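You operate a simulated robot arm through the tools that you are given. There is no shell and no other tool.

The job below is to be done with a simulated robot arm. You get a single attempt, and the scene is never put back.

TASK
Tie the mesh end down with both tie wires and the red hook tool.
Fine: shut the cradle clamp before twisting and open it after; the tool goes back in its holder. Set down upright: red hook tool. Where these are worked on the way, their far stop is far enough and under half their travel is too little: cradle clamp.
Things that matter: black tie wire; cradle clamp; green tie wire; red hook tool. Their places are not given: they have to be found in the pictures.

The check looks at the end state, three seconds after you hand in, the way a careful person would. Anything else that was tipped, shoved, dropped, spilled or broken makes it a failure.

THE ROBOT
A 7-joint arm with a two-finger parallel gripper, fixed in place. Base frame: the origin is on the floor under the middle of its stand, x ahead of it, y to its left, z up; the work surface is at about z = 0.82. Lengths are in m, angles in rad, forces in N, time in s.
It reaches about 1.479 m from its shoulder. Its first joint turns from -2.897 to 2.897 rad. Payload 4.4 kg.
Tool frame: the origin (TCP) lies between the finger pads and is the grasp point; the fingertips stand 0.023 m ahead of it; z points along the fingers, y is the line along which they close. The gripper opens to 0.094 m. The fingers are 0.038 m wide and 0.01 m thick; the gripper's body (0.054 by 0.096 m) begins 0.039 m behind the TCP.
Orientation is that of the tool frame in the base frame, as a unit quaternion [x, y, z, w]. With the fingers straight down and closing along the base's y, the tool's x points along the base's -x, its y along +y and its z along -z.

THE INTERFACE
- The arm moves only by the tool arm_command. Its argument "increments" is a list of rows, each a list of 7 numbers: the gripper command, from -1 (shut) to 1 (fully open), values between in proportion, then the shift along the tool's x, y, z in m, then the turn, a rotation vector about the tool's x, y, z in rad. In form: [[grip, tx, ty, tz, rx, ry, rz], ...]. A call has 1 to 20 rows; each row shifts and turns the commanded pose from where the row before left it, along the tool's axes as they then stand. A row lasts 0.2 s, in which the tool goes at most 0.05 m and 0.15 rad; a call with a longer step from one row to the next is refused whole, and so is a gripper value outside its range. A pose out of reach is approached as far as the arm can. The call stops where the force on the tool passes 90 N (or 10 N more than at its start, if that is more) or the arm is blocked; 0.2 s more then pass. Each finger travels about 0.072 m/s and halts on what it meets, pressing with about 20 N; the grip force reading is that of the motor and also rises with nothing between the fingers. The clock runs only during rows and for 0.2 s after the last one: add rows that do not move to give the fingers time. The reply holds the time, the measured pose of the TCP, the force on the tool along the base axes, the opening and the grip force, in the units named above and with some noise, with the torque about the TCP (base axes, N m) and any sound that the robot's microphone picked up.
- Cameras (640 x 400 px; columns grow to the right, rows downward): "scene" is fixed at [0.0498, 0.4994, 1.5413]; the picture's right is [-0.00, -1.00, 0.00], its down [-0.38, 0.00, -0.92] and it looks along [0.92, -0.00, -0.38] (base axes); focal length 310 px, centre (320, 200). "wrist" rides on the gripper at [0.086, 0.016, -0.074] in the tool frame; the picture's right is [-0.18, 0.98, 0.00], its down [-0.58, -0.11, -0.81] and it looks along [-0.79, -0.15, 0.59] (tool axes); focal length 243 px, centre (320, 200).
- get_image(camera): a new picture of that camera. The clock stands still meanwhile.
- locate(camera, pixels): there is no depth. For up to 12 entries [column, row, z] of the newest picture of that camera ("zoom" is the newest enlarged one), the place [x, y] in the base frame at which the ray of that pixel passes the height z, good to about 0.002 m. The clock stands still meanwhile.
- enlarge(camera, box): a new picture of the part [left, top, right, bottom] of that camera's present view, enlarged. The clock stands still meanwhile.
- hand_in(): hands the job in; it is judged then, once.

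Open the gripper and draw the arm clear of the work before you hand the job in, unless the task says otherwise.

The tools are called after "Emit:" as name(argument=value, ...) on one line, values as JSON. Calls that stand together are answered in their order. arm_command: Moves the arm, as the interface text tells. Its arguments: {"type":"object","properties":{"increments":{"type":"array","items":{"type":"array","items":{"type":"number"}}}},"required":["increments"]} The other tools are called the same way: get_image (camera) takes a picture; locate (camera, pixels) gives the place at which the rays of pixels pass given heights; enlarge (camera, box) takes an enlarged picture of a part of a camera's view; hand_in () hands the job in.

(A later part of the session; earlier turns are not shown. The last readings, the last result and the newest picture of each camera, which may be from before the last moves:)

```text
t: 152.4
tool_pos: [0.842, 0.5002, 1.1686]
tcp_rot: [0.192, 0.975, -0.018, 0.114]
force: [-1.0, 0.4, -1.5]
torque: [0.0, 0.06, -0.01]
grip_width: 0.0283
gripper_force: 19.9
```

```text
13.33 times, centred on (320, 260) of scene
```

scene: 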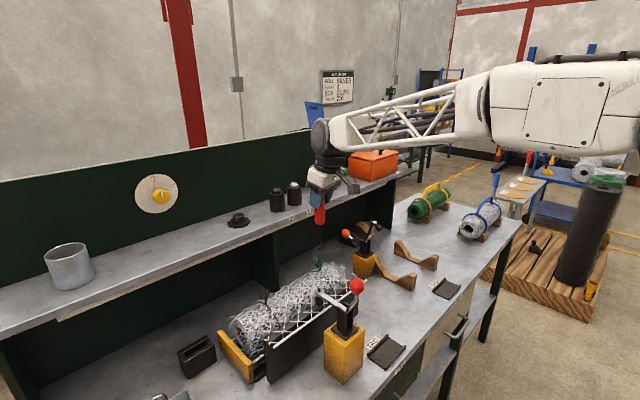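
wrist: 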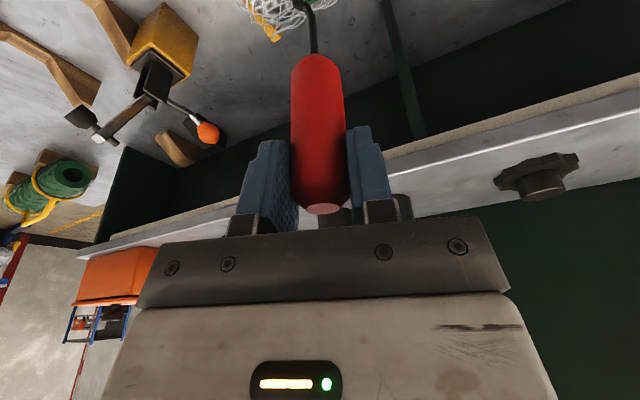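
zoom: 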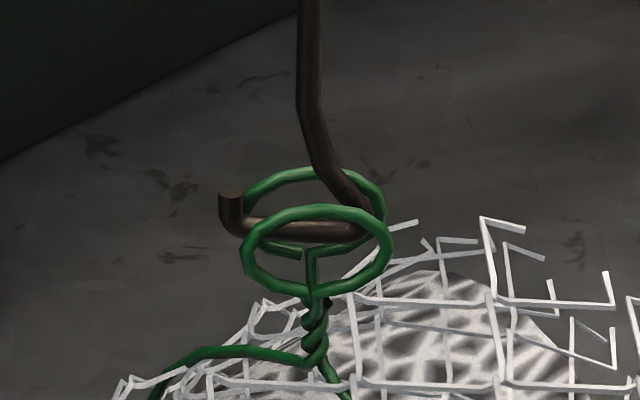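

The rope twist has grown again. I recentre 2 mm along the bar and finish this stroke.

Emit:
arm_command(increments=[[-1, 0, -0.002, 0, 0.0322, 0, 0.1362], [-1, 0, 0, 0, 0.0322, 0, 0.1362], [-1, 0, 0, 0, 0.0322, 0, 0.1362], [-1, 0, 0, 0, 0.0322, 0, 0.1362], [-1, 0, 0, 0, 0.0322, 0, 0.1362], [-1, 0, 0, 0, 0.0322, 0, 0.1362], [-1, 0, 0, 0, 0.0322, 0, 0.1362], [-1, 0, 0, 0, 0.0322, 0, 0.1362], [-1, 0, 0, 0, 0.0322, 0, 0.1362], [-1, 0, 0, 0, 0.0322, 0, 0.1362], [-1, 0, 0, 0, 0.0322, 0, 0.1362], [-1, 0, 0, 0, 0.0322, 0, 0.1362], [-1, 0, 0, 0, 0.0322, 0, 0.1362], [-1, 0, 0, 0, 0, 0, 0]])

Emit:
enlarge(camera="scene", box=[296, 245, 344, 275])

```text
t: 155.4
tool_pos: [0.8407, 0.499, 1.1688]
tcp_rot: [0.887, 0.449, -0.101, 0.048]
force: [0.0, -1.9, -1.5]
torque: [-0.23, 0.0, 0.0]
grip_width: 0.0283
gripper_force: 19.9
```

```text
13.33 times, centred on (320, 260) of scene
```

zoom: 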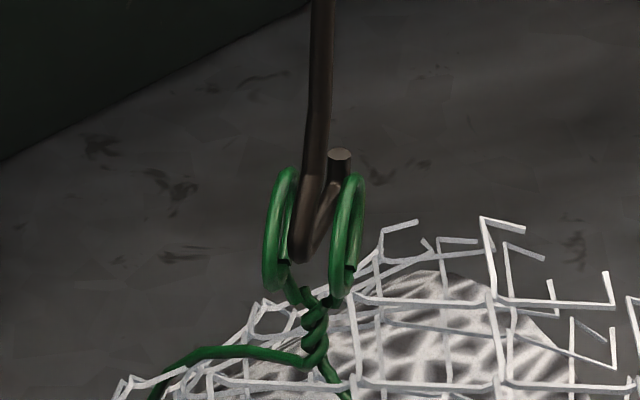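

Third green stroke done (~505°). I lift and rotate back for a fourth.

Emit:
arm_command(increments=[[-1, -0.0058, 0, -0.0244, 0, 0, 0], [-1, -0.0058, 0, -0.0244, 0, 0, 0], [-1, 0, 0, 0, -0.0318, 0, -0.1342], [-1, 0, 0, 0, -0.0318, 0, -0.1342], [-1, 0, 0, 0, -0.0318, 0, -0.1342], [-1, 0, 0, 0, -0.0318, 0, -0.1342], [-1, 0, 0, 0, -0.0318, 0, -0.1342], [-1, 0, 0, 0, -0.0318, 0, -0.1342], [-1, 0, 0, 0, -0.0318, 0, -0.1342], [-1, 0, 0, 0, -0.0318, 0, -0.1342], [-1, 0, 0, 0, -0.0318, 0, -0.1342], [-1, 0, 0, 0, -0.0318, 0, -0.1342], [-1, 0, 0, 0, -0.0318, 0, -0.1342], [-1, 0, 0, 0, -0.0318, 0, -0.1342], [-1, 0, 0, 0, -0.0318, 0, -0.1342], [-1, 0, 0, 0, -0.0318, 0, -0.1342], [-1, 0, 0, 0, -0.0318, 0, -0.1342], [-1, 0, 0, 0, -0.0318, 0, -0.1342], [-1, 0, 0, 0, -0.0318, 0, -0.1342], [-1, 0, 0, 0, -0.0318, 0, -0.1342]])

Emit:
arm_command(increments=[[-1, 0, 0, 0, -0.0318, 0, -0.1342], [-1, 0, 0, 0, -0.0318, 0, -0.1342], [-1, 0, 0, 0, -0.0318, 0, -0.1342], [-1, 0, 0, 0, -0.0318, 0, -0.1342], [-1, 0, 0, 0, -0.0318, 0, -0.1342], [-1, 0, 0, 0, -0.0318, 0, -0.1342], [-1, 0, 0, 0, 0, 0, 0]])

Emit:
enlarge(camera="scene", box=[296, 240, 344, 270])

Emit:
get_image(camera="wrist")

```text
t: 159.6
tool_pos: [0.8407, 0.4978, 1.2192]
tcp_rot: [-0.138, 0.983, 0.02, 0.117]
force: [-0.3, -0.1, -0.8]
torque: [-0.03, -0.03, 0.02]
grip_width: 0.0279
gripper_force: 19.9
```

```text
t: 161.2
tool_pos: [0.8395, 0.4984, 1.2181]
tcp_rot: [-0.522, 0.844, 0.065, 0.102]
force: [0.0, 1.2, -1.0]
torque: [0.01, 0.03, -0.02]
grip_width: 0.0282
gripper_force: 20.4
```

```text
13.33 times, centred on (320, 255) of scene
```

zoom: 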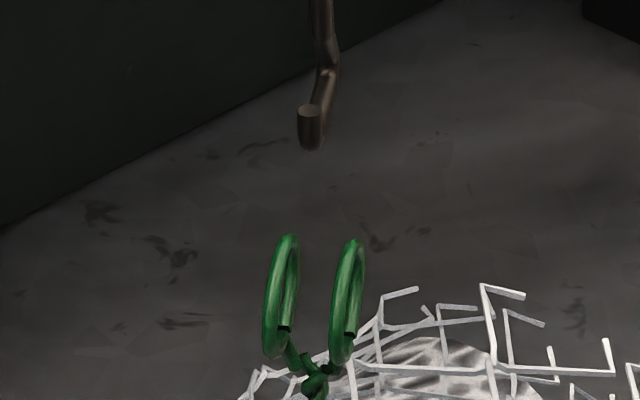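

```text
taken
```

wrist: 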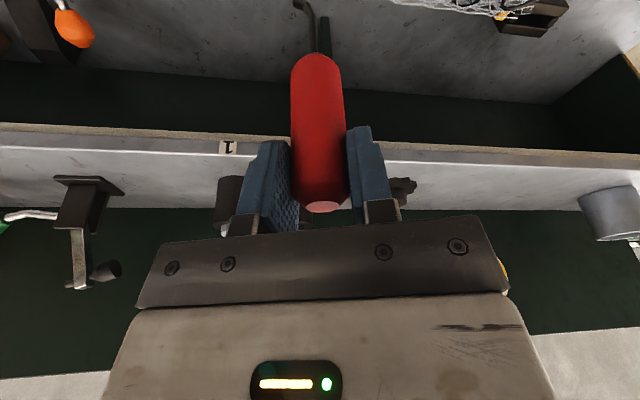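

Aligned again (bar +38°, rings ≈+36°). I nudge 2 mm in n and descend.

Emit:
arm_command(increments=[[-1, -0.0022, -0.0006, 0.0005, 0, 0, 0], [-1, 0.0033, 0, 0.0142, 0, 0, 0], [-1, 0.0028, 0, 0.0117, 0, 0, 0], [-1, 0.0014, 0, 0.0059, 0, 0, 0], [-1, 0.0014, 0, 0.0059, 0, 0, 0], [-1, 0, 0, 0, 0, 0, 0]])

Emit:
enlarge(camera="scene", box=[296, 245, 344, 275])

```text
t: 162.6
tool_pos: [0.8424, 0.4997, 1.1803]
tcp_rot: [-0.521, 0.845, 0.066, 0.102]
force: [0.1, 0.4, -2.0]
torque: [-0.01, -0.06, -0.02]
grip_width: 0.0281
gripper_force: 20.2
```

```text
13.33 times, centred on (320, 260) of scene
```

zoom: 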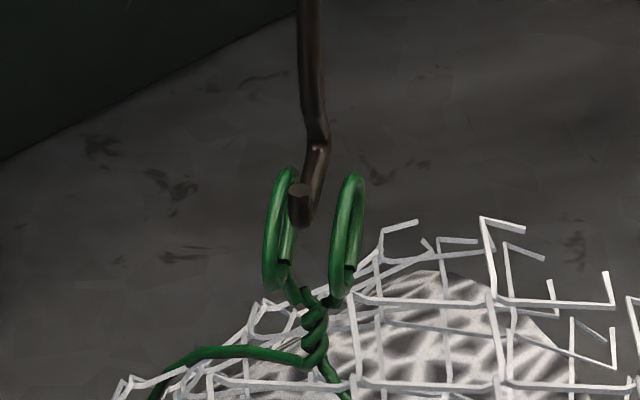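

In the gap, no contact. I lower and turn the fourth green stroke.

Emit:
arm_command(increments=[[-1, 0.0014, 0, 0.0059, 0, 0, 0], [-1, 0.0013, 0, 0.0054, 0, 0, 0], [-1, 0, 0, 0, 0.0322, 0, 0.1362], [-1, 0, 0, 0, 0.0322, 0, 0.1362], [-1, 0, 0, 0, 0.0322, 0, 0.1362], [-1, 0, 0, 0, 0.0322, 0, 0.1362], [-1, 0, 0, 0, 0.0322, 0, 0.1362], [-1, 0, 0, 0, 0.0322, 0, 0.1362], [-1, 0, 0, 0, 0.0322, 0, 0.1362], [-1, 0, 0, 0, 0.0322, 0, 0.1362], [-1, 0, 0, 0, 0.0322, 0, 0.1362], [-1, 0, 0, 0, 0.0322, 0, 0.1362], [-1, 0, 0, 0, 0, 0, 0]])

Emit:
enlarge(camera="scene", box=[296, 245, 344, 275])

```text
t: 165.4
tool_pos: [0.8423, 0.5006, 1.1689]
tcp_rot: [0.147, 0.983, -0.01, 0.114]
force: [-2.6, 0.4, -3.0]
torque: [-0.02, 0.45, 0.06]
grip_width: 0.0283
gripper_force: 19.7
```

```text
13.33 times, centred on (320, 260) of scene
```

zoom: 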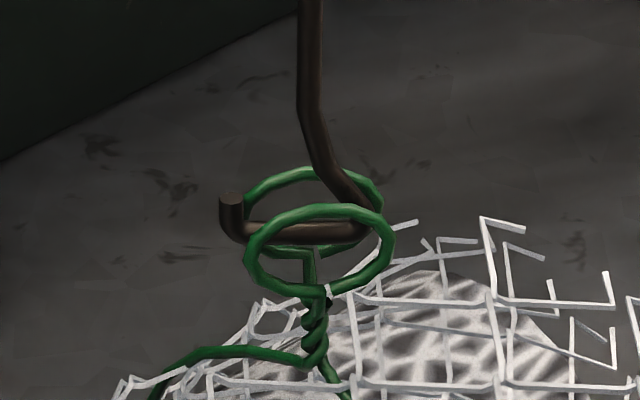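

The rope looks the same as at this point in the last stroke, so it is about saturated. I recentre along the bar and complete this stroke for safety.

Emit:
arm_command(increments=[[-1, 0, -0.0025, 0, 0.0322, 0, 0.1362], [-1, 0, 0, 0, 0.0322, 0, 0.1362], [-1, 0, 0, 0, 0.0322, 0, 0.1362], [-1, 0, 0, 0, 0.0322, 0, 0.1362], [-1, 0, 0, 0, 0.0322, 0, 0.1362], [-1, 0, 0, 0, 0.0322, 0, 0.1362], [-1, 0, 0, 0, 0.0322, 0, 0.1362], [-1, 0, 0, 0, 0.0322, 0, 0.1362], [-1, 0, 0, 0, 0.0322, 0, 0.1362], [-1, 0, 0, 0, 0.0322, 0, 0.1362], [-1, 0, 0, 0, 0.0322, 0, 0.1362], [-1, 0, 0, 0, 0.0322, 0, 0.1362], [-1, 0, 0, 0, 0.0322, 0, 0.1362], [-1, 0, 0, 0, 0, 0, 0]])

Emit:
enlarge(camera="scene", box=[296, 245, 344, 275])

```text
t: 168.4
tool_pos: [0.8409, 0.4979, 1.1693]
tcp_rot: [0.865, 0.489, -0.097, 0.054]
force: [0.6, -1.4, -0.6]
torque: [-0.29, -0.04, 0.0]
grip_width: 0.0281
gripper_force: 20.1
```

```text
13.33 times, centred on (320, 260) of scene
```

zoom: 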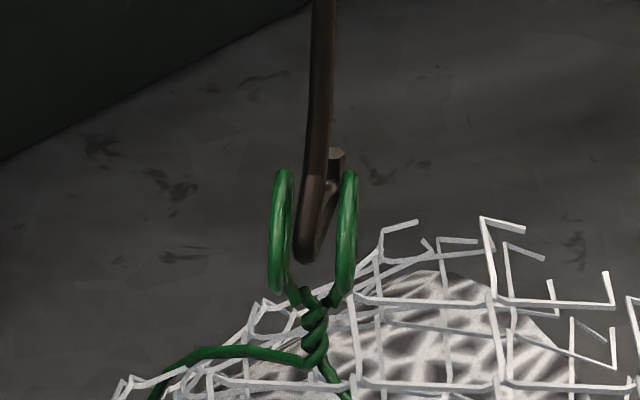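

Green is at about 670°. I do one more stroke so it clearly exceeds two turns like the black one: lift and rotate back ~187°.

Emit:
arm_command(increments=[[-1, -0.0058, 0, -0.0244, 0, 0, 0], [-1, -0.0058, 0, -0.0244, 0, 0, 0], [-1, 0, 0, 0, -0.0313, 0, -0.1321], [-1, 0, 0, 0, -0.0313, 0, -0.1321], [-1, 0, 0, 0, -0.0313, 0, -0.1321], [-1, 0, 0, 0, -0.0313, 0, -0.1321], [-1, 0, 0, 0, -0.0313, 0, -0.1321], [-1, 0, 0, 0, -0.0313, 0, -0.1321], [-1, 0, 0, 0, -0.0313, 0, -0.1321], [-1, 0, 0, 0, -0.0313, 0, -0.1321], [-1, 0, 0, 0, -0.0313, 0, -0.1321], [-1, 0, 0, 0, -0.0313, 0, -0.1321], [-1, 0, 0, 0, -0.0313, 0, -0.1321], [-1, 0, 0, 0, -0.0313, 0, -0.1321], [-1, 0, 0, 0, -0.0313, 0, -0.1321], [-1, 0, 0, 0, -0.0313, 0, -0.1321], [-1, 0, 0, 0, -0.0313, 0, -0.1321], [-1, 0, 0, 0, -0.0313, 0, -0.1321], [-1, 0, 0, 0, -0.0313, 0, -0.1321], [-1, 0, 0, 0, -0.0313, 0, -0.1321]])

Emit:
arm_command(increments=[[-1, 0, 0, 0, -0.0313, 0, -0.1321], [-1, 0, 0, 0, -0.0313, 0, -0.1321], [-1, 0, 0, 0, -0.0313, 0, -0.1321], [-1, 0, 0, 0, -0.0313, 0, -0.1321], [-1, 0, 0, 0, -0.0313, 0, -0.1321], [-1, 0, 0, 0, -0.0313, 0, -0.1321], [-1, 0, 0, 0, 0, 0, 0]])

Emit:
enlarge(camera="scene", box=[296, 240, 344, 270])

```text
t: 172.6
tool_pos: [0.8418, 0.4977, 1.2188]
tcp_rot: [-0.165, 0.979, 0.025, 0.117]
force: [0.3, 0.7, -0.8]
torque: [-0.02, -0.02, 0.0]
grip_width: 0.0283
gripper_force: 19.7
```

```text
t: 174.2
tool_pos: [0.8422, 0.4988, 1.2191]
tcp_rot: [-0.539, 0.834, 0.066, 0.101]
force: [-0.4, 0.2, -1.0]
torque: [-0.01, 0.02, -0.02]
grip_width: 0.0284
gripper_force: 19.7
```

```text
13.33 times, centred on (320, 255) of scene
```

zoom: 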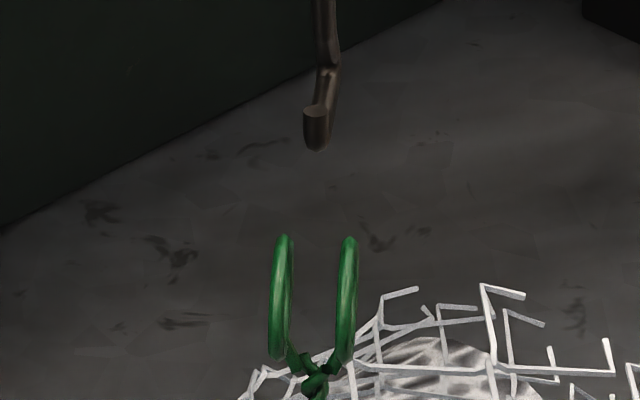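

Rings at ~+43°, bar at +39°. I add 4.5°, nudge 3 mm in n, and descend.

Emit:
arm_command(increments=[[-1, -0.0027, -0.0012, 0.0006, 0, 0, 0], [-1, 0, 0, 0, -0.0184, 0, -0.0778], [-1, 0.0033, 0, 0.0142, 0, 0, 0], [-1, 0.0028, 0, 0.0117, 0, 0, 0], [-1, 0.0014, 0, 0.0059, 0, 0, 0], [-1, 0.0014, 0, 0.0059, 0, 0, 0], [-1, 0, 0, 0, 0, 0, 0]])

Emit:
enlarge(camera="scene", box=[296, 245, 344, 275])

```text
t: 175.8
tool_pos: [0.8436, 0.4994, 1.1791]
tcp_rot: [-0.571, 0.812, 0.07, 0.099]
force: [-0.7, 0.6, -0.2]
torque: [-0.02, -0.01, 0.0]
grip_width: 0.0282
gripper_force: 20.0
```

```text
13.33 times, centred on (320, 260) of scene
```

zoom: 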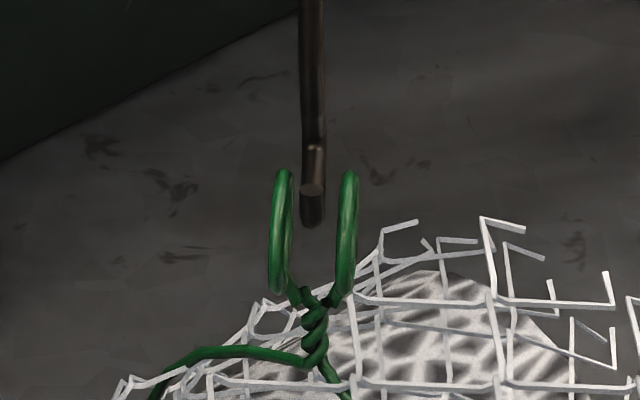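

The bar sits squarely between the two rings. I lower and turn the fifth green stroke.

Emit:
arm_command(increments=[[-1, 0.0014, 0, 0.0059, 0, 0, 0], [-1, 0.0011, 0, 0.0045, 0, 0, 0], [-1, 0, 0, 0, 0.0322, 0, 0.1362], [-1, 0, 0, 0, 0.0322, 0, 0.1362], [-1, 0, 0, 0, 0.0322, 0, 0.1362], [-1, 0, 0, 0, 0.0322, 0, 0.1362], [-1, 0, 0, 0, 0.0322, 0, 0.1362], [-1, 0, 0, 0, 0.0322, 0, 0.1362], [-1, 0, 0, 0, 0.0322, 0, 0.1362], [-1, 0, 0, 0, 0.0322, 0, 0.1362], [-1, 0, 0, 0, 0.0322, 0, 0.1362], [-1, 0, 0, 0, 0.0322, 0, 0.1362], [-1, 0, 0, 0, 0, 0, 0]])

Emit:
enlarge(camera="scene", box=[296, 245, 344, 275])

```text
t: 178.6
tool_pos: [0.8424, 0.5002, 1.1691]
tcp_rot: [0.087, 0.989, -0.005, 0.116]
force: [-2.6, -1.1, -2.1]
torque: [-0.28, 0.37, 0.05]
grip_width: 0.0289
gripper_force: 20.4
```

```text
13.33 times, centred on (320, 260) of scene
```

zoom: 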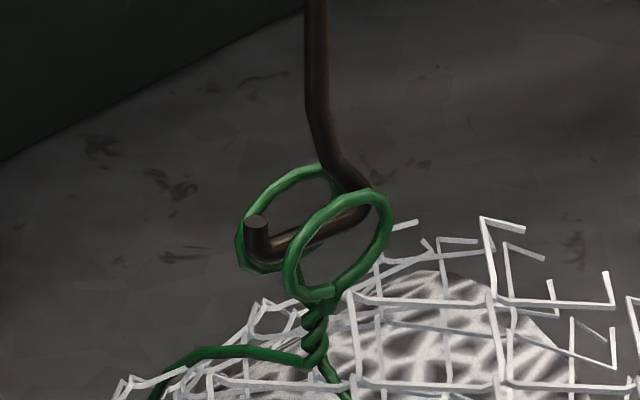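

The rings stopped at the point where the twist reaches a full stop (the tool slipped in the grip and torque rose), so green is at its limit. I back off slightly to unload and lift out.

Emit:
arm_command(increments=[[-1, 0, 0, 0, -0.023, 0, -0.0973], [-1, 0, 0, 0, 0, 0, 0], [-1, -0.0046, 0, -0.0195, 0, 0, 0], [-1, -0.0058, 0, -0.0244, 0, 0, 0], [-1, -0.0046, 0, -0.0195, 0, 0, 0], [-1, 0, 0, 0, 0, 0, 0]])

Emit:
enlarge(camera="scene", box=[296, 235, 344, 265])

Emit:
get_image(camera="wrist")

Emit:
enlarge(camera="scene", box=[220, 240, 380, 340])

```text
t: 180.0
tool_pos: [0.8432, 0.4985, 1.2352]
tcp_rot: [0.037, 0.992, 0.002, 0.117]
force: [-0.6, -0.5, -1.0]
torque: [0.01, -0.01, 0.0]
grip_width: 0.0287
gripper_force: 20.3
```

```text
13.33 times, centred on (320, 250) of scene
```

zoom: 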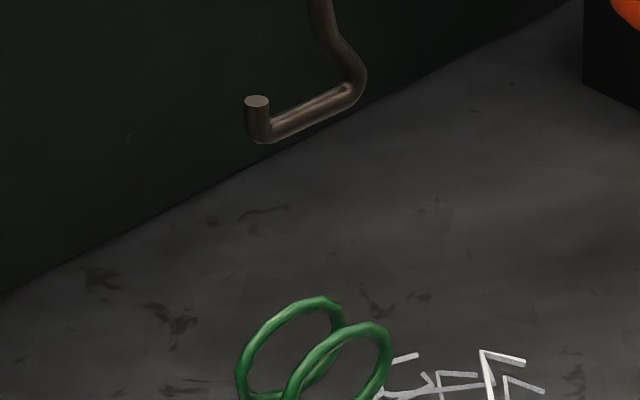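

```text
taken
```

wrist: 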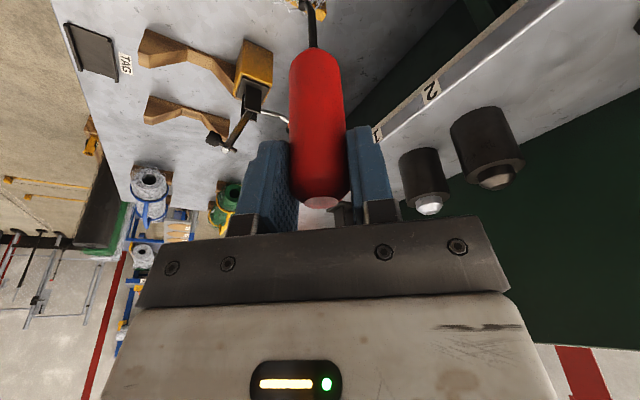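

```text
4.00 times, centred on (300, 290) of scene
```

zoom: 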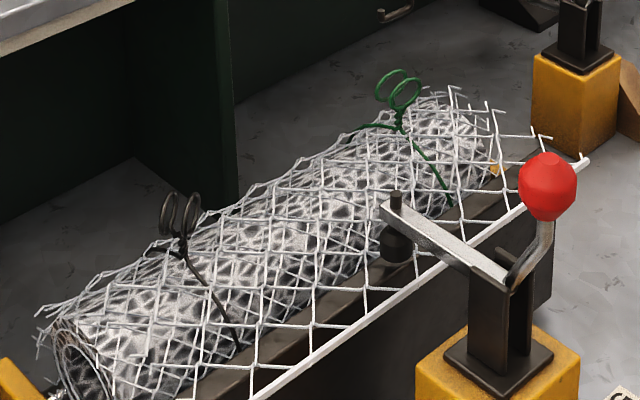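

Both ties are done. Now I bring the tool back above its holder: travel at height, correct the tilt by 2° and yaw by 2.6° so the hook bar lines up with the slot.

Emit:
arm_command(increments=[[-1, 0.0246, 0.0332, -0.0058, 0, 0, 0], [-1, 0.0246, 0.0332, -0.0058, 0, 0, 0], [-1, 0.0246, 0.0332, -0.0058, 0, 0, 0], [-1, 0.0246, 0.0332, -0.0058, 0, 0, 0], [-1, 0.0246, 0.0332, -0.0058, 0, 0, 0], [-1, 0.0246, 0.0332, -0.0058, 0, 0, 0], [-1, 0.0246, 0.0332, -0.0058, 0, 0, 0], [-1, 0.0246, 0.0332, -0.0058, 0, 0, 0], [-1, 0.0246, 0.0332, -0.0058, 0, 0, 0], [-1, 0, 0, 0, -0.0105, -0.035, -0.0437], [-1, 0, 0, 0, 0, 0, 0]])

Emit:
get_image(camera="wrist")

Emit:
get_image(camera="scene")

Emit:
enlarge(camera="scene", box=[150, 250, 246, 370])

```text
t: 182.4
tool_pos: [0.638, 0.8132, 1.2372]
tcp_rot: [0.015, 0.991, 0.003, 0.134]
force: [0.1, -1.5, -1.9]
torque: [-0.03, -0.02, 0.02]
grip_width: 0.0288
gripper_force: 20.3
```

```text
taken
```

wrist: 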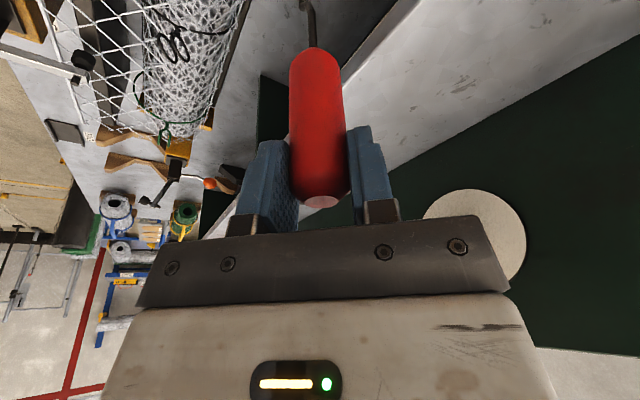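

```text
taken
```

scene: 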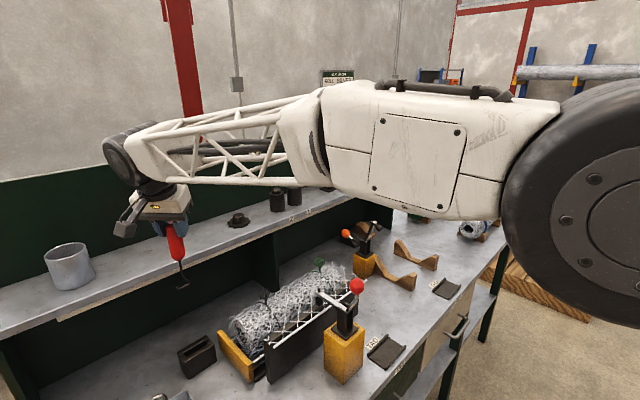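

```text
3.33 times, centred on (198, 310) of scene
```

zoom: 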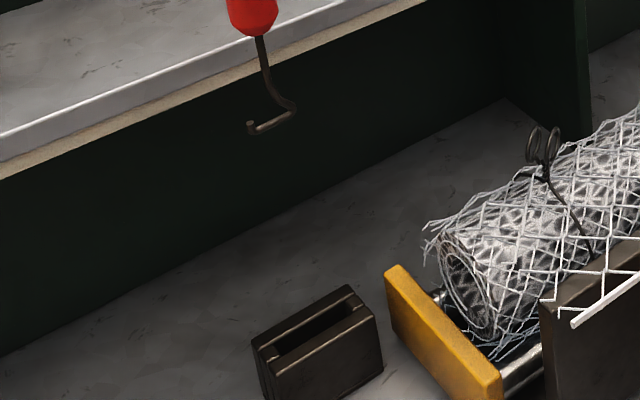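

I zoom in on the holder and its slot, and on the hook above it.

Emit:
enlarge(camera="scene", box=[166, 328, 230, 368])

Emit:
enlarge(camera="scene", box=[156, 265, 220, 305])

Emit:
enlarge(camera="wrist", box=[240, 0, 400, 100])

```text
10.00 times, centred on (198, 348) of scene
```

zoom: 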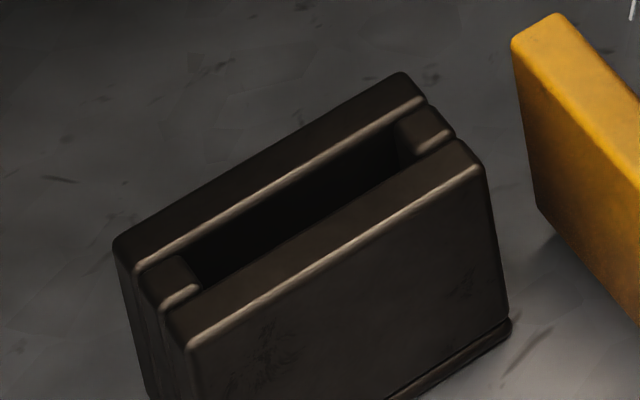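

```text
10.00 times, centred on (188, 285) of scene
```

zoom: 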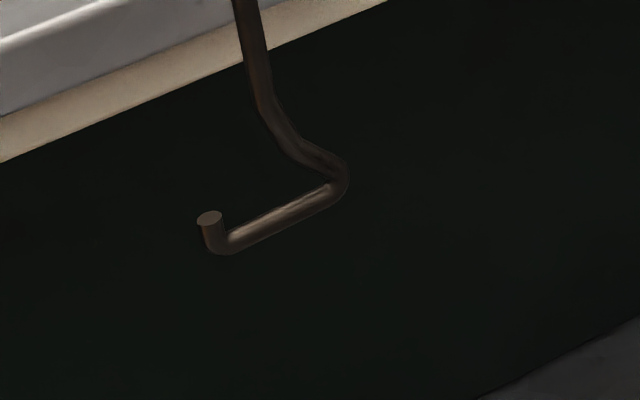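

```text
4.00 times, centred on (320, 50) of wrist
```

zoom: 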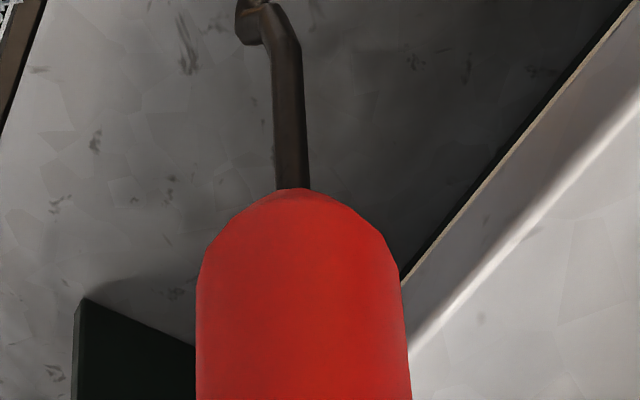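

The slot is about 14 mm wide and 57 mm long, centred near (0.642,0.820) with its top at z≈0.878; the hook bar centre is at (0.639,0.816). I shift, trim yaw 3°, and lower to just above the holder.

Emit:
arm_command(increments=[[-1, -0.003, 0.0037, 0.0008, 0.0133, 0, 0.0482], [-1, 0.0094, -0.0004, 0.0341, 0, 0, 0], [-1, 0.0094, -0.0004, 0.0341, 0, 0, 0], [-1, 0.0094, -0.0004, 0.0341, 0, 0, 0], [-1, 0.0094, -0.0004, 0.0341, 0, 0, 0], [-1, 0.0094, -0.0004, 0.0341, 0, 0, 0], [-1, 0, 0, 0, 0, 0, 0]])

Emit:
enlarge(camera="scene", box=[166, 325, 230, 365])

Emit:
get_image(camera="wrist")

Emit:
get_image(camera="scene")

```text
t: 184.0
tool_pos: [0.6403, 0.8148, 1.0607]
tcp_rot: [0.039, 0.99, 0.001, 0.134]
force: [-1.4, -0.5, -1.1]
torque: [0.0, 0.01, -0.02]
grip_width: 0.0286
gripper_force: 19.8
```

```text
10.00 times, centred on (198, 345) of scene
```

zoom: 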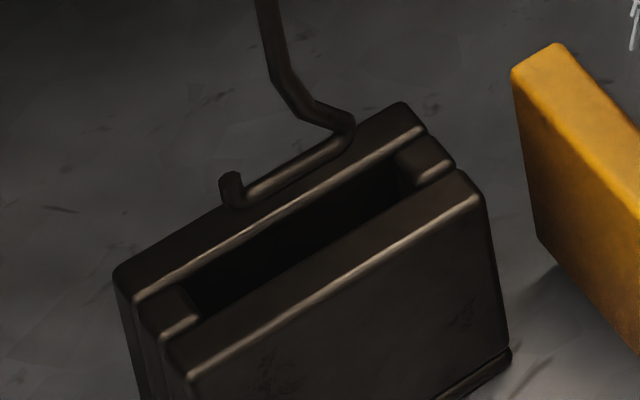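

```text
taken
```

wrist: 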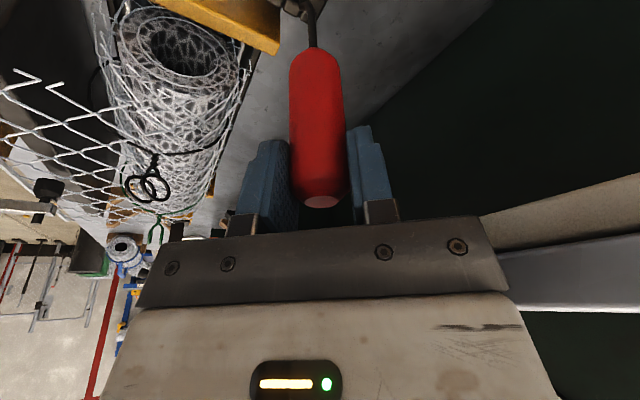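

```text
taken
```

scene: 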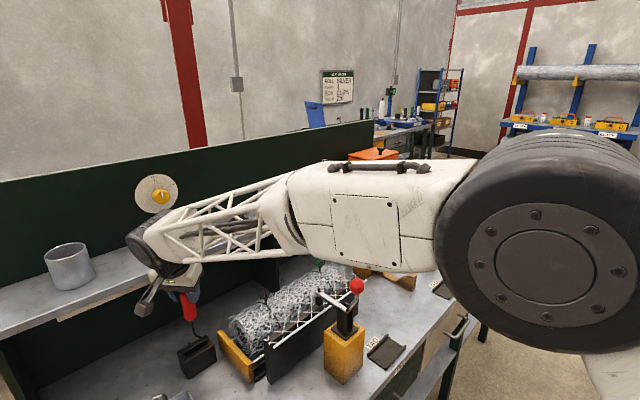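

At slot-top height the bar should fall within 2 mm of the slot centre. I lower 25 mm slowly and check.

Emit:
arm_command(increments=[[-1, 0.0027, -0.0001, 0.0096, 0, 0, 0], [-1, 0.0027, -0.0001, 0.0096, 0, 0, 0], [-1, 0.0013, 0, 0.0048, 0, 0, 0], [-1, 0, 0, 0, 0, 0, 0]])

Emit:
enlarge(camera="scene", box=[166, 325, 230, 365])

```text
t: 185.0
tool_pos: [0.6417, 0.8176, 1.0361]
tcp_rot: [0.039, 0.99, 0.001, 0.134]
force: [-1.0, 0.1, -1.2]
torque: [0.0, 0.0, -0.01]
grip_width: 0.0287
gripper_force: 20.1
```

```text
10.00 times, centred on (198, 345) of scene
```

zoom: 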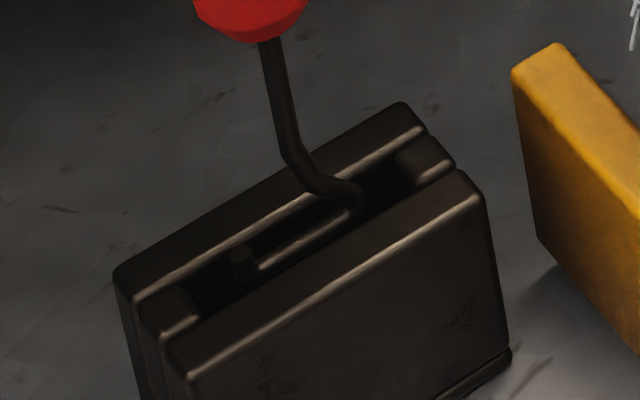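

The bar is entering the slot with no force. I continue down in 10 mm steps toward the bottom.

Emit:
arm_command(increments=[[-1, 0.0027, -0.0001, 0.0096, 0, 0, 0], [-1, 0.0027, -0.0001, 0.0096, 0, 0, 0], [-1, 0, 0, 0, 0, 0, 0]])

Emit:
enlarge(camera="scene", box=[150, 300, 246, 360])

```text
t: 185.8
tool_pos: [0.6402, 0.8175, 1.0165]
tcp_rot: [0.039, 0.99, 0.001, 0.134]
force: [-0.1, -0.4, -1.9]
torque: [0.01, 0.03, 0.02]
grip_width: 0.0287
gripper_force: 20.3
```

```text
6.67 times, centred on (198, 330) of scene
```

zoom: 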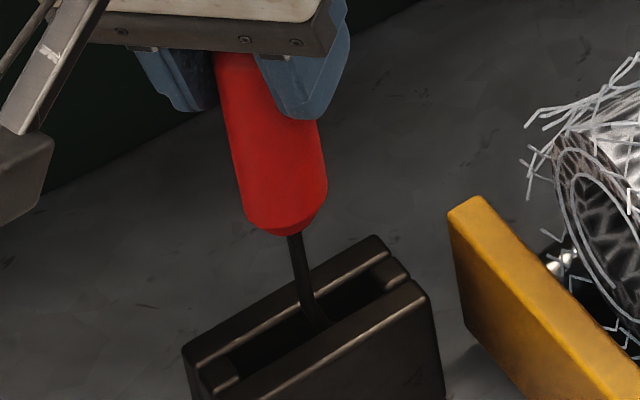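

Descending smoothly, handle near vertical. I continue the last 35 mm in steps, watching for bottom contact.

Emit:
arm_command(increments=[[-1, 0.0027, -0.0001, 0.0096, 0, 0, 0], [-1, 0.0027, -0.0001, 0.0096, 0, 0, 0], [-1, 0.0016, 0, 0.0058, 0, 0, 0], [-1, 0.0011, 0, 0.0039, 0, 0, 0], [-1, 0, 0, 0, 0, 0, 0]])

Emit:
enlarge(camera="scene", box=[150, 310, 246, 370])

Emit:
get_image(camera="wrist")

```text
t: 187.0
tool_pos: [0.6407, 0.8186, 0.9876]
tcp_rot: [0.039, 0.99, 0.002, 0.135]
force: [1.0, -1.6, 14.3]
torque: [-0.03, -0.01, -0.03]
grip_width: 0.0285
gripper_force: 20.3
```

```text
6.67 times, centred on (198, 340) of scene
```

zoom: 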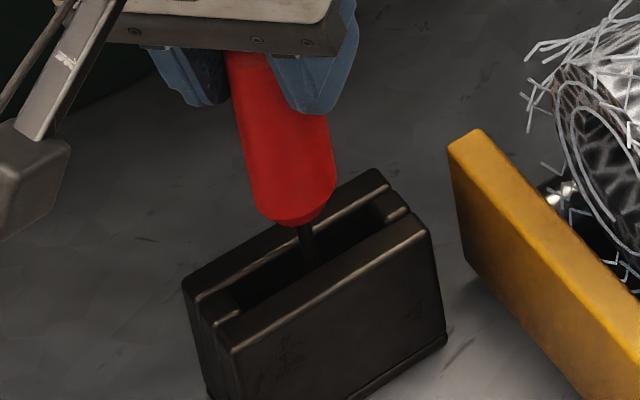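

```text
taken
```

wrist: 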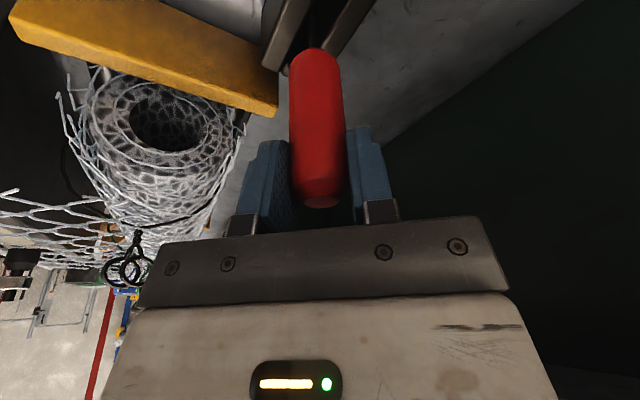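

The hook has bottomed in the holder (14 N, handle end back at its original pixel (194,343)). I ease up 1 mm and open the gripper part way.

Emit:
arm_command(increments=[[-1, -0.0003, 0, -0.0012, 0, 0, 0], [0.3, 0, 0, 0, 0, 0, 0], [0.3, 0, 0, 0, 0, 0, 0], [0.3, 0, 0, 0, 0, 0, 0], [0.3, 0, 0, 0, 0, 0, 0]])

Emit:
enlarge(camera="scene", box=[150, 310, 246, 370])

Emit:
get_image(camera="wrist")

```text
t: 188.2
tool_pos: [0.6404, 0.8176, 0.9871]
tcp_rot: [0.04, 0.99, 0.0, 0.135]
force: [0.5, 0.1, 0.3]
torque: [-0.03, -0.01, 0.01]
grip_width: 0.061
gripper_force: 0.0
```

```text
6.67 times, centred on (198, 340) of scene
```

zoom: 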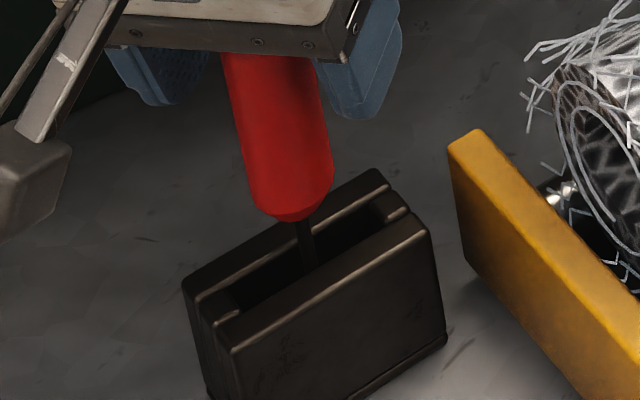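

```text
taken
```

wrist: 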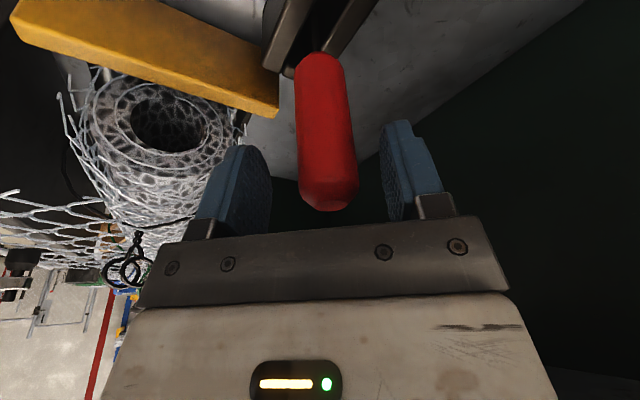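

The tool stands in its holder free of the fingers. I lift straight up off the handle.

Emit:
arm_command(increments=[[0.3, -0.004, 0, -0.0145, 0, 0, 0], [0.3, -0.008, 0.0003, -0.0289, 0, 0, 0], [0.3, -0.008, 0.0003, -0.0289, 0, 0, 0], [0.3, -0.008, 0.0003, -0.0289, 0, 0, 0], [0.3, -0.008, 0.0003, -0.0289, 0, 0, 0], [0.3, 0, 0, 0, 0, 0, 0]])

Emit:
enlarge(camera="scene", box=[150, 300, 262, 370])

Emit:
get_image(camera="wrist")

```text
t: 189.6
tool_pos: [0.6414, 0.8178, 1.123]
tcp_rot: [0.038, 0.99, 0.0, 0.134]
force: [-0.4, 0.0, -0.7]
torque: [-0.02, 0.01, 0.0]
grip_width: 0.0611
gripper_force: 0.1
```

```text
5.71 times, centred on (206, 335) of scene
```

zoom: 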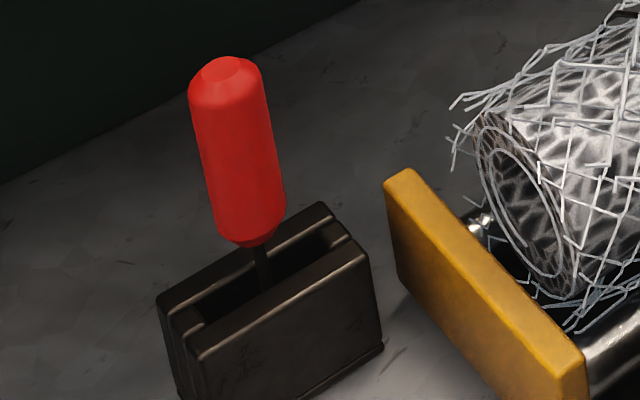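

```text
taken
```

wrist: 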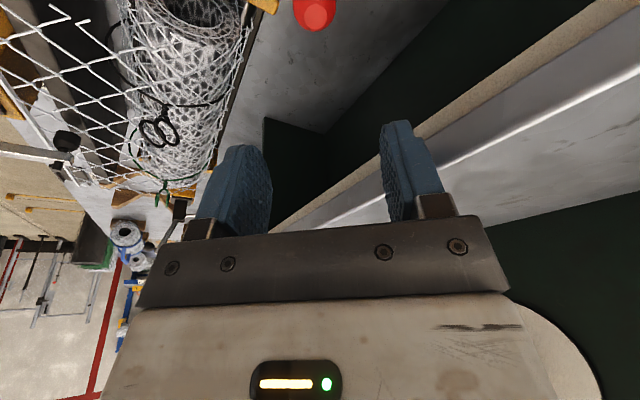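

The tool is upright in its holder. Now I raise, bring the hand vertical with the fingers closing along the clamp's hinge axis, and travel to above the clamp knob.

Emit:
arm_command(increments=[[0.3, -0.0133, 0.0005, -0.0482, 0, 0, 0], [0.3, -0.0133, 0.0005, -0.0482, 0, 0, 0], [0.3, 0, 0, 0, 0, 0.1343, 0], [0.3, 0, 0, 0, 0, 0.1343, 0], [1, 0, 0, 0, 0, 0, -0.1437], [1, 0, 0, 0, 0, 0, -0.1437], [1, 0, 0, 0, 0, 0, -0.1437], [1, 0, 0, 0, 0, 0, -0.1437], [1, 0, 0, 0, 0, 0, -0.1437], [1, 0, 0, 0, 0, 0, -0.1437], [1, 0, 0, 0, 0, 0, 0]])

Emit:
arm_command(increments=[[1, 0.0303, -0.0264, 0, 0, 0, 0], [1, 0.0303, -0.0264, 0, 0, 0, 0], [1, 0.0303, -0.0264, 0, 0, 0, 0], [1, 0.0303, -0.0264, 0, 0, 0, 0], [1, 0.0303, -0.0264, 0, 0, 0, 0], [1, 0.0303, -0.0264, 0, 0, 0, 0], [1, 0.0303, -0.0264, 0, 0, 0, 0], [1, 0.0303, -0.0264, 0, 0, 0, 0], [1, 0.0303, -0.0264, 0, 0, 0, 0], [1, 0.0303, -0.0264, 0, 0, 0, 0], [1, 0, 0, 0, 0, 0, 0]])

Emit:
get_image(camera="wrist")

Emit:
enlarge(camera="scene", box=[310, 250, 430, 390])

```text
t: 192.0
tool_pos: [0.6419, 0.817, 1.2225]
tcp_rot: [-0.383, 0.924, 0.005, 0.002]
force: [-0.5, -0.1, -0.5]
torque: [-0.01, 0.01, 0.02]
grip_width: 0.0938
gripper_force: 0.1
```

```text
t: 194.4
tool_pos: [0.6134, 0.4158, 1.2194]
tcp_rot: [-0.383, 0.924, 0.004, 0.002]
force: [-0.3, 0.4, -0.5]
torque: [0.01, 0.0, 0.01]
grip_width: 0.0941
gripper_force: 0.0
```

```text
taken
```

wrist: 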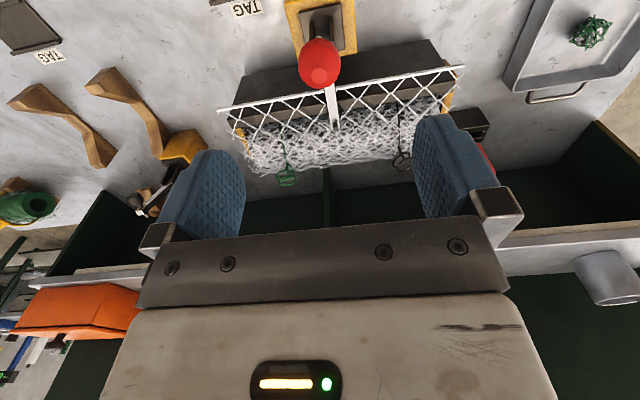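

```text
2.86 times, centred on (370, 320) of scene
```

zoom: 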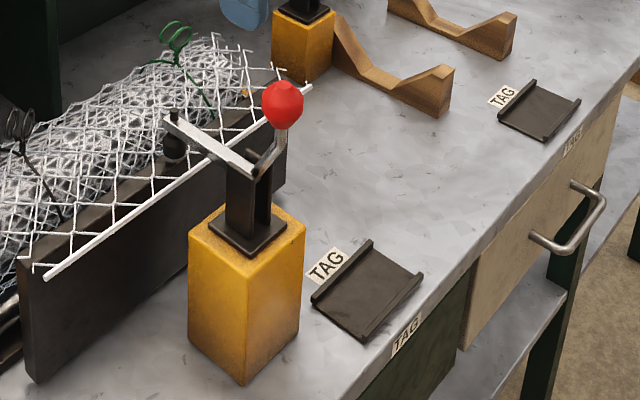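

The knob shows at wrist (320,64) and scene zoom (283,103). I locate it from both views.

Emit:
locate(camera="wrist", pixels=[[320, 64, 1.1], [320, 64, 1.11], [320, 64, 1.09], [320, 40, 1.1], [321, 88, 1.1]])

Emit:
locate(camera="zoom", pixels=[[283, 103, 1.1], [283, 103, 1.09], [283, 103, 1.11]])

```text
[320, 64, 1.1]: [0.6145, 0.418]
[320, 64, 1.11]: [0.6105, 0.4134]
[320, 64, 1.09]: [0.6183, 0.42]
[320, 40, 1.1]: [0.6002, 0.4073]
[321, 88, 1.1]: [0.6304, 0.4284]
```

```text
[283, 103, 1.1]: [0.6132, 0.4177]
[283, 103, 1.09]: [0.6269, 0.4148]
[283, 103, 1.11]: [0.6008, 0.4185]
```

The knob centre is at (0.614,0.418,1.100). I descend onto it with open fingers and close.

Emit:
arm_command(increments=[[1, -0.001, 0.0006, 0.035, 0, 0, 0], [1, -0.001, 0.0005, 0.035, 0, 0, 0], [1, 0, 0, 0.03, 0, 0, 0], [1, 0, 0, 0.0175, 0, 0, 0], [1, 0, 0, 0, 0, 0, 0]])

Emit:
get_image(camera="wrist")

Emit:
arm_command(increments=[[-1, 0, 0, 0, 0, 0, 0], [-1, 0, 0, 0, 0, 0, 0], [-1, 0, 0, 0, 0, 0, 0], [-1, 0, 0, 0, 0, 0, 0], [-1, 0, 0, 0, 0, 0, 0]])

```text
t: 195.6
tool_pos: [0.615, 0.4186, 1.1011]
tcp_rot: [-0.383, 0.924, 0.005, 0.002]
force: [0.6, 0.3, -0.4]
torque: [0.02, 0.0, 0.0]
grip_width: 0.0941
gripper_force: 0.0
```

```text
taken
```

wrist: 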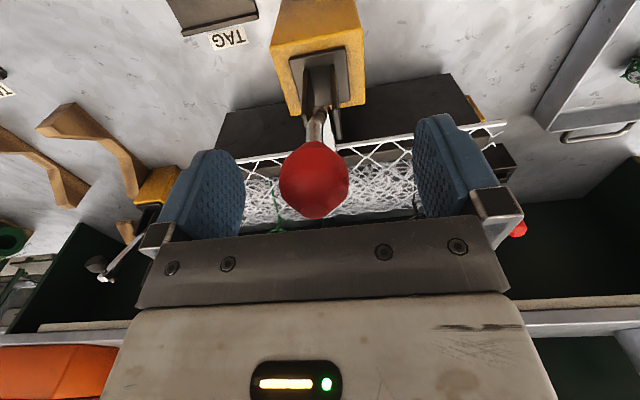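

```text
t: 196.8
tool_pos: [0.6147, 0.4204, 1.1015]
tcp_rot: [-0.382, 0.924, 0.005, 0.003]
force: [29.9, -27.4, -2.0]
torque: [-0.05, -0.15, 0.08]
grip_width: 0.0368
gripper_force: 20.4
```

The knob is gripped but ~3 mm off centre along the hinge axis (40 N sideways), so I shift 3 mm to relieve and start the opening arc (toward the robot and down).

Emit:
arm_command(increments=[[-1, 0, -0.003, 0, 0, 0, 0], [-1, 0, 0, 0, 0, 0, 0], [-1, 0.0109, 0, 0.0046, 0, 0, 0], [-1, 0.0103, 0, 0.006, 0, 0, 0], [-1, 0, 0, 0, 0, 0, 0]])

Emit:
enlarge(camera="scene", box=[310, 250, 430, 390])

```text
t: 198.0
tool_pos: [0.5996, 0.4031, 1.0915]
tcp_rot: [-0.383, 0.924, 0.005, 0.004]
force: [17.4, -1.8, 21.7]
torque: [0.76, -0.86, -0.02]
grip_width: 0.0327
gripper_force: 44.9
```

```text
2.86 times, centred on (370, 320) of scene
```

zoom: 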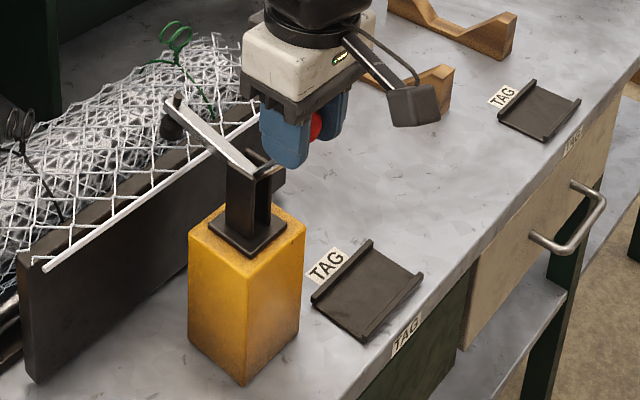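

The bar is lifting off the mesh. I continue the opening arc.

Emit:
arm_command(increments=[[-1, 0.0094, 0, 0.0073, 0, 0, 0], [-1, 0.0084, 0, 0.0084, 0, 0, 0], [-1, 0.0072, 0, 0.0094, 0, 0, 0], [-1, 0, 0, 0, 0, 0, 0]])

Emit:
arm_command(increments=[[-1, 0.006, 0, 0.0103, 0, 0, 0], [-1, 0.0046, 0, 0.011, 0, 0, 0], [-1, 0.0031, 0, 0.0115, 0, 0, 0], [-1, 0, 0, 0, 0, 0, 0]])

Emit:
enlarge(camera="scene", box=[310, 250, 430, 390])

```text
t: 199.0
tool_pos: [0.5816, 0.3827, 1.0632]
tcp_rot: [-0.382, 0.924, 0.005, 0.003]
force: [-9.8, 1.1, 15.6]
torque: [0.51, -0.53, 0.09]
grip_width: 0.0324
gripper_force: 44.9
```

```text
t: 200.0
tool_pos: [0.574, 0.376, 1.0306]
tcp_rot: [-0.382, 0.924, 0.004, 0.003]
force: [-15.2, -9.0, 10.0]
torque: [0.57, -0.63, -0.01]
grip_width: 0.0324
gripper_force: 45.0
```

```text
2.86 times, centred on (370, 320) of scene
```

zoom: 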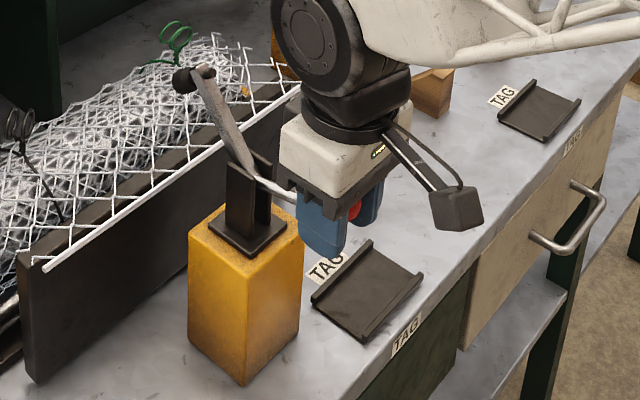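

The mesh end stays down and the bar is nearly fully up. I finish the arc to the open stop.

Emit:
arm_command(increments=[[-1, 0.0016, 0, 0.0118, 0, 0, 0], [-1, 0.0001, 0, 0.0119, 0, 0, 0], [-1, 0, 0, 0.003, 0, 0, 0], [-1, 0, 0, 0, 0, 0, 0]])

Emit:
enlarge(camera="scene", box=[310, 250, 430, 390])

```text
t: 201.0
tool_pos: [0.5725, 0.3745, 1.0054]
tcp_rot: [-0.383, 0.924, 0.005, 0.002]
force: [-4.3, -15.9, 7.7]
torque: [0.81, -0.72, -0.14]
grip_width: 0.0325
gripper_force: 45.4
```

```text
2.86 times, centred on (370, 320) of scene
```

zoom: 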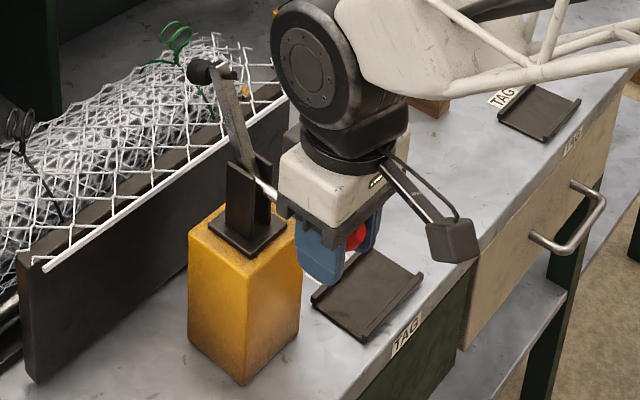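

Nearly at the original open position (pad was at zoom (204,72), now (200,72)). I press 8 mm further to reach the stop.

Emit:
arm_command(increments=[[-1, -0.0003, 0, 0.004, 0, 0, 0], [-1, -0.0006, 0, 0.004, 0, 0, 0], [-1, 0, 0, 0, 0, 0, 0]])

Emit:
enlarge(camera="scene", box=[310, 250, 430, 390])

```text
t: 201.8
tool_pos: [0.5741, 0.3753, 0.998]
tcp_rot: [-0.382, 0.924, 0.005, 0.004]
force: [-4.4, -24.2, 35.1]
torque: [0.21, -0.05, -0.01]
grip_width: 0.0327
gripper_force: 45.3
```

```text
2.86 times, centred on (370, 320) of scene
```

zoom: 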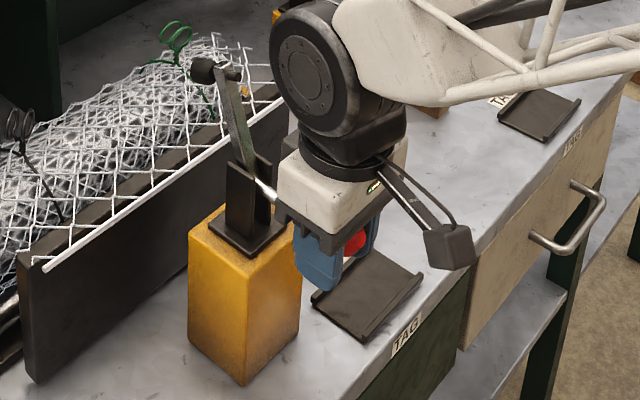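

35 N upward force: the clamp is at its open stop. I open the gripper and rise clear of the knob.

Emit:
arm_command(increments=[[-1, 0, 0, -0.002, 0, 0, 0], [1, 0, 0, 0, 0, 0, 0], [1, 0, 0, 0, 0, 0, 0], [1, 0, 0, 0, 0, 0, 0], [1, 0, 0, 0, 0, 0, 0], [1, 0, 0, 0, 0, 0, 0]])

Emit:
get_image(camera="wrist")

```text
t: 203.2
tool_pos: [0.5737, 0.3761, 0.9988]
tcp_rot: [-0.382, 0.924, 0.005, 0.003]
force: [0.7, 0.3, 0.5]
torque: [0.02, 0.0, 0.03]
grip_width: 0.0942
gripper_force: 0.0
```

```text
taken
```

wrist: 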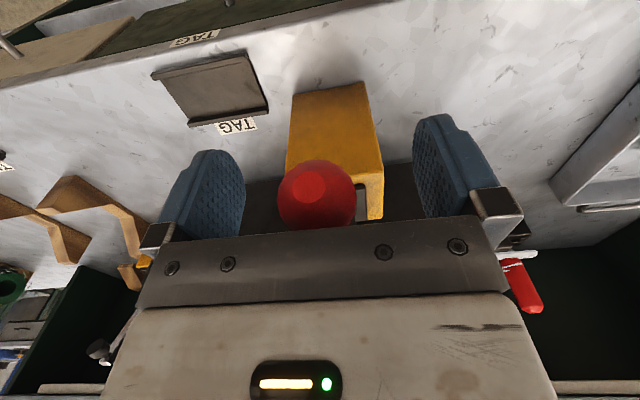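

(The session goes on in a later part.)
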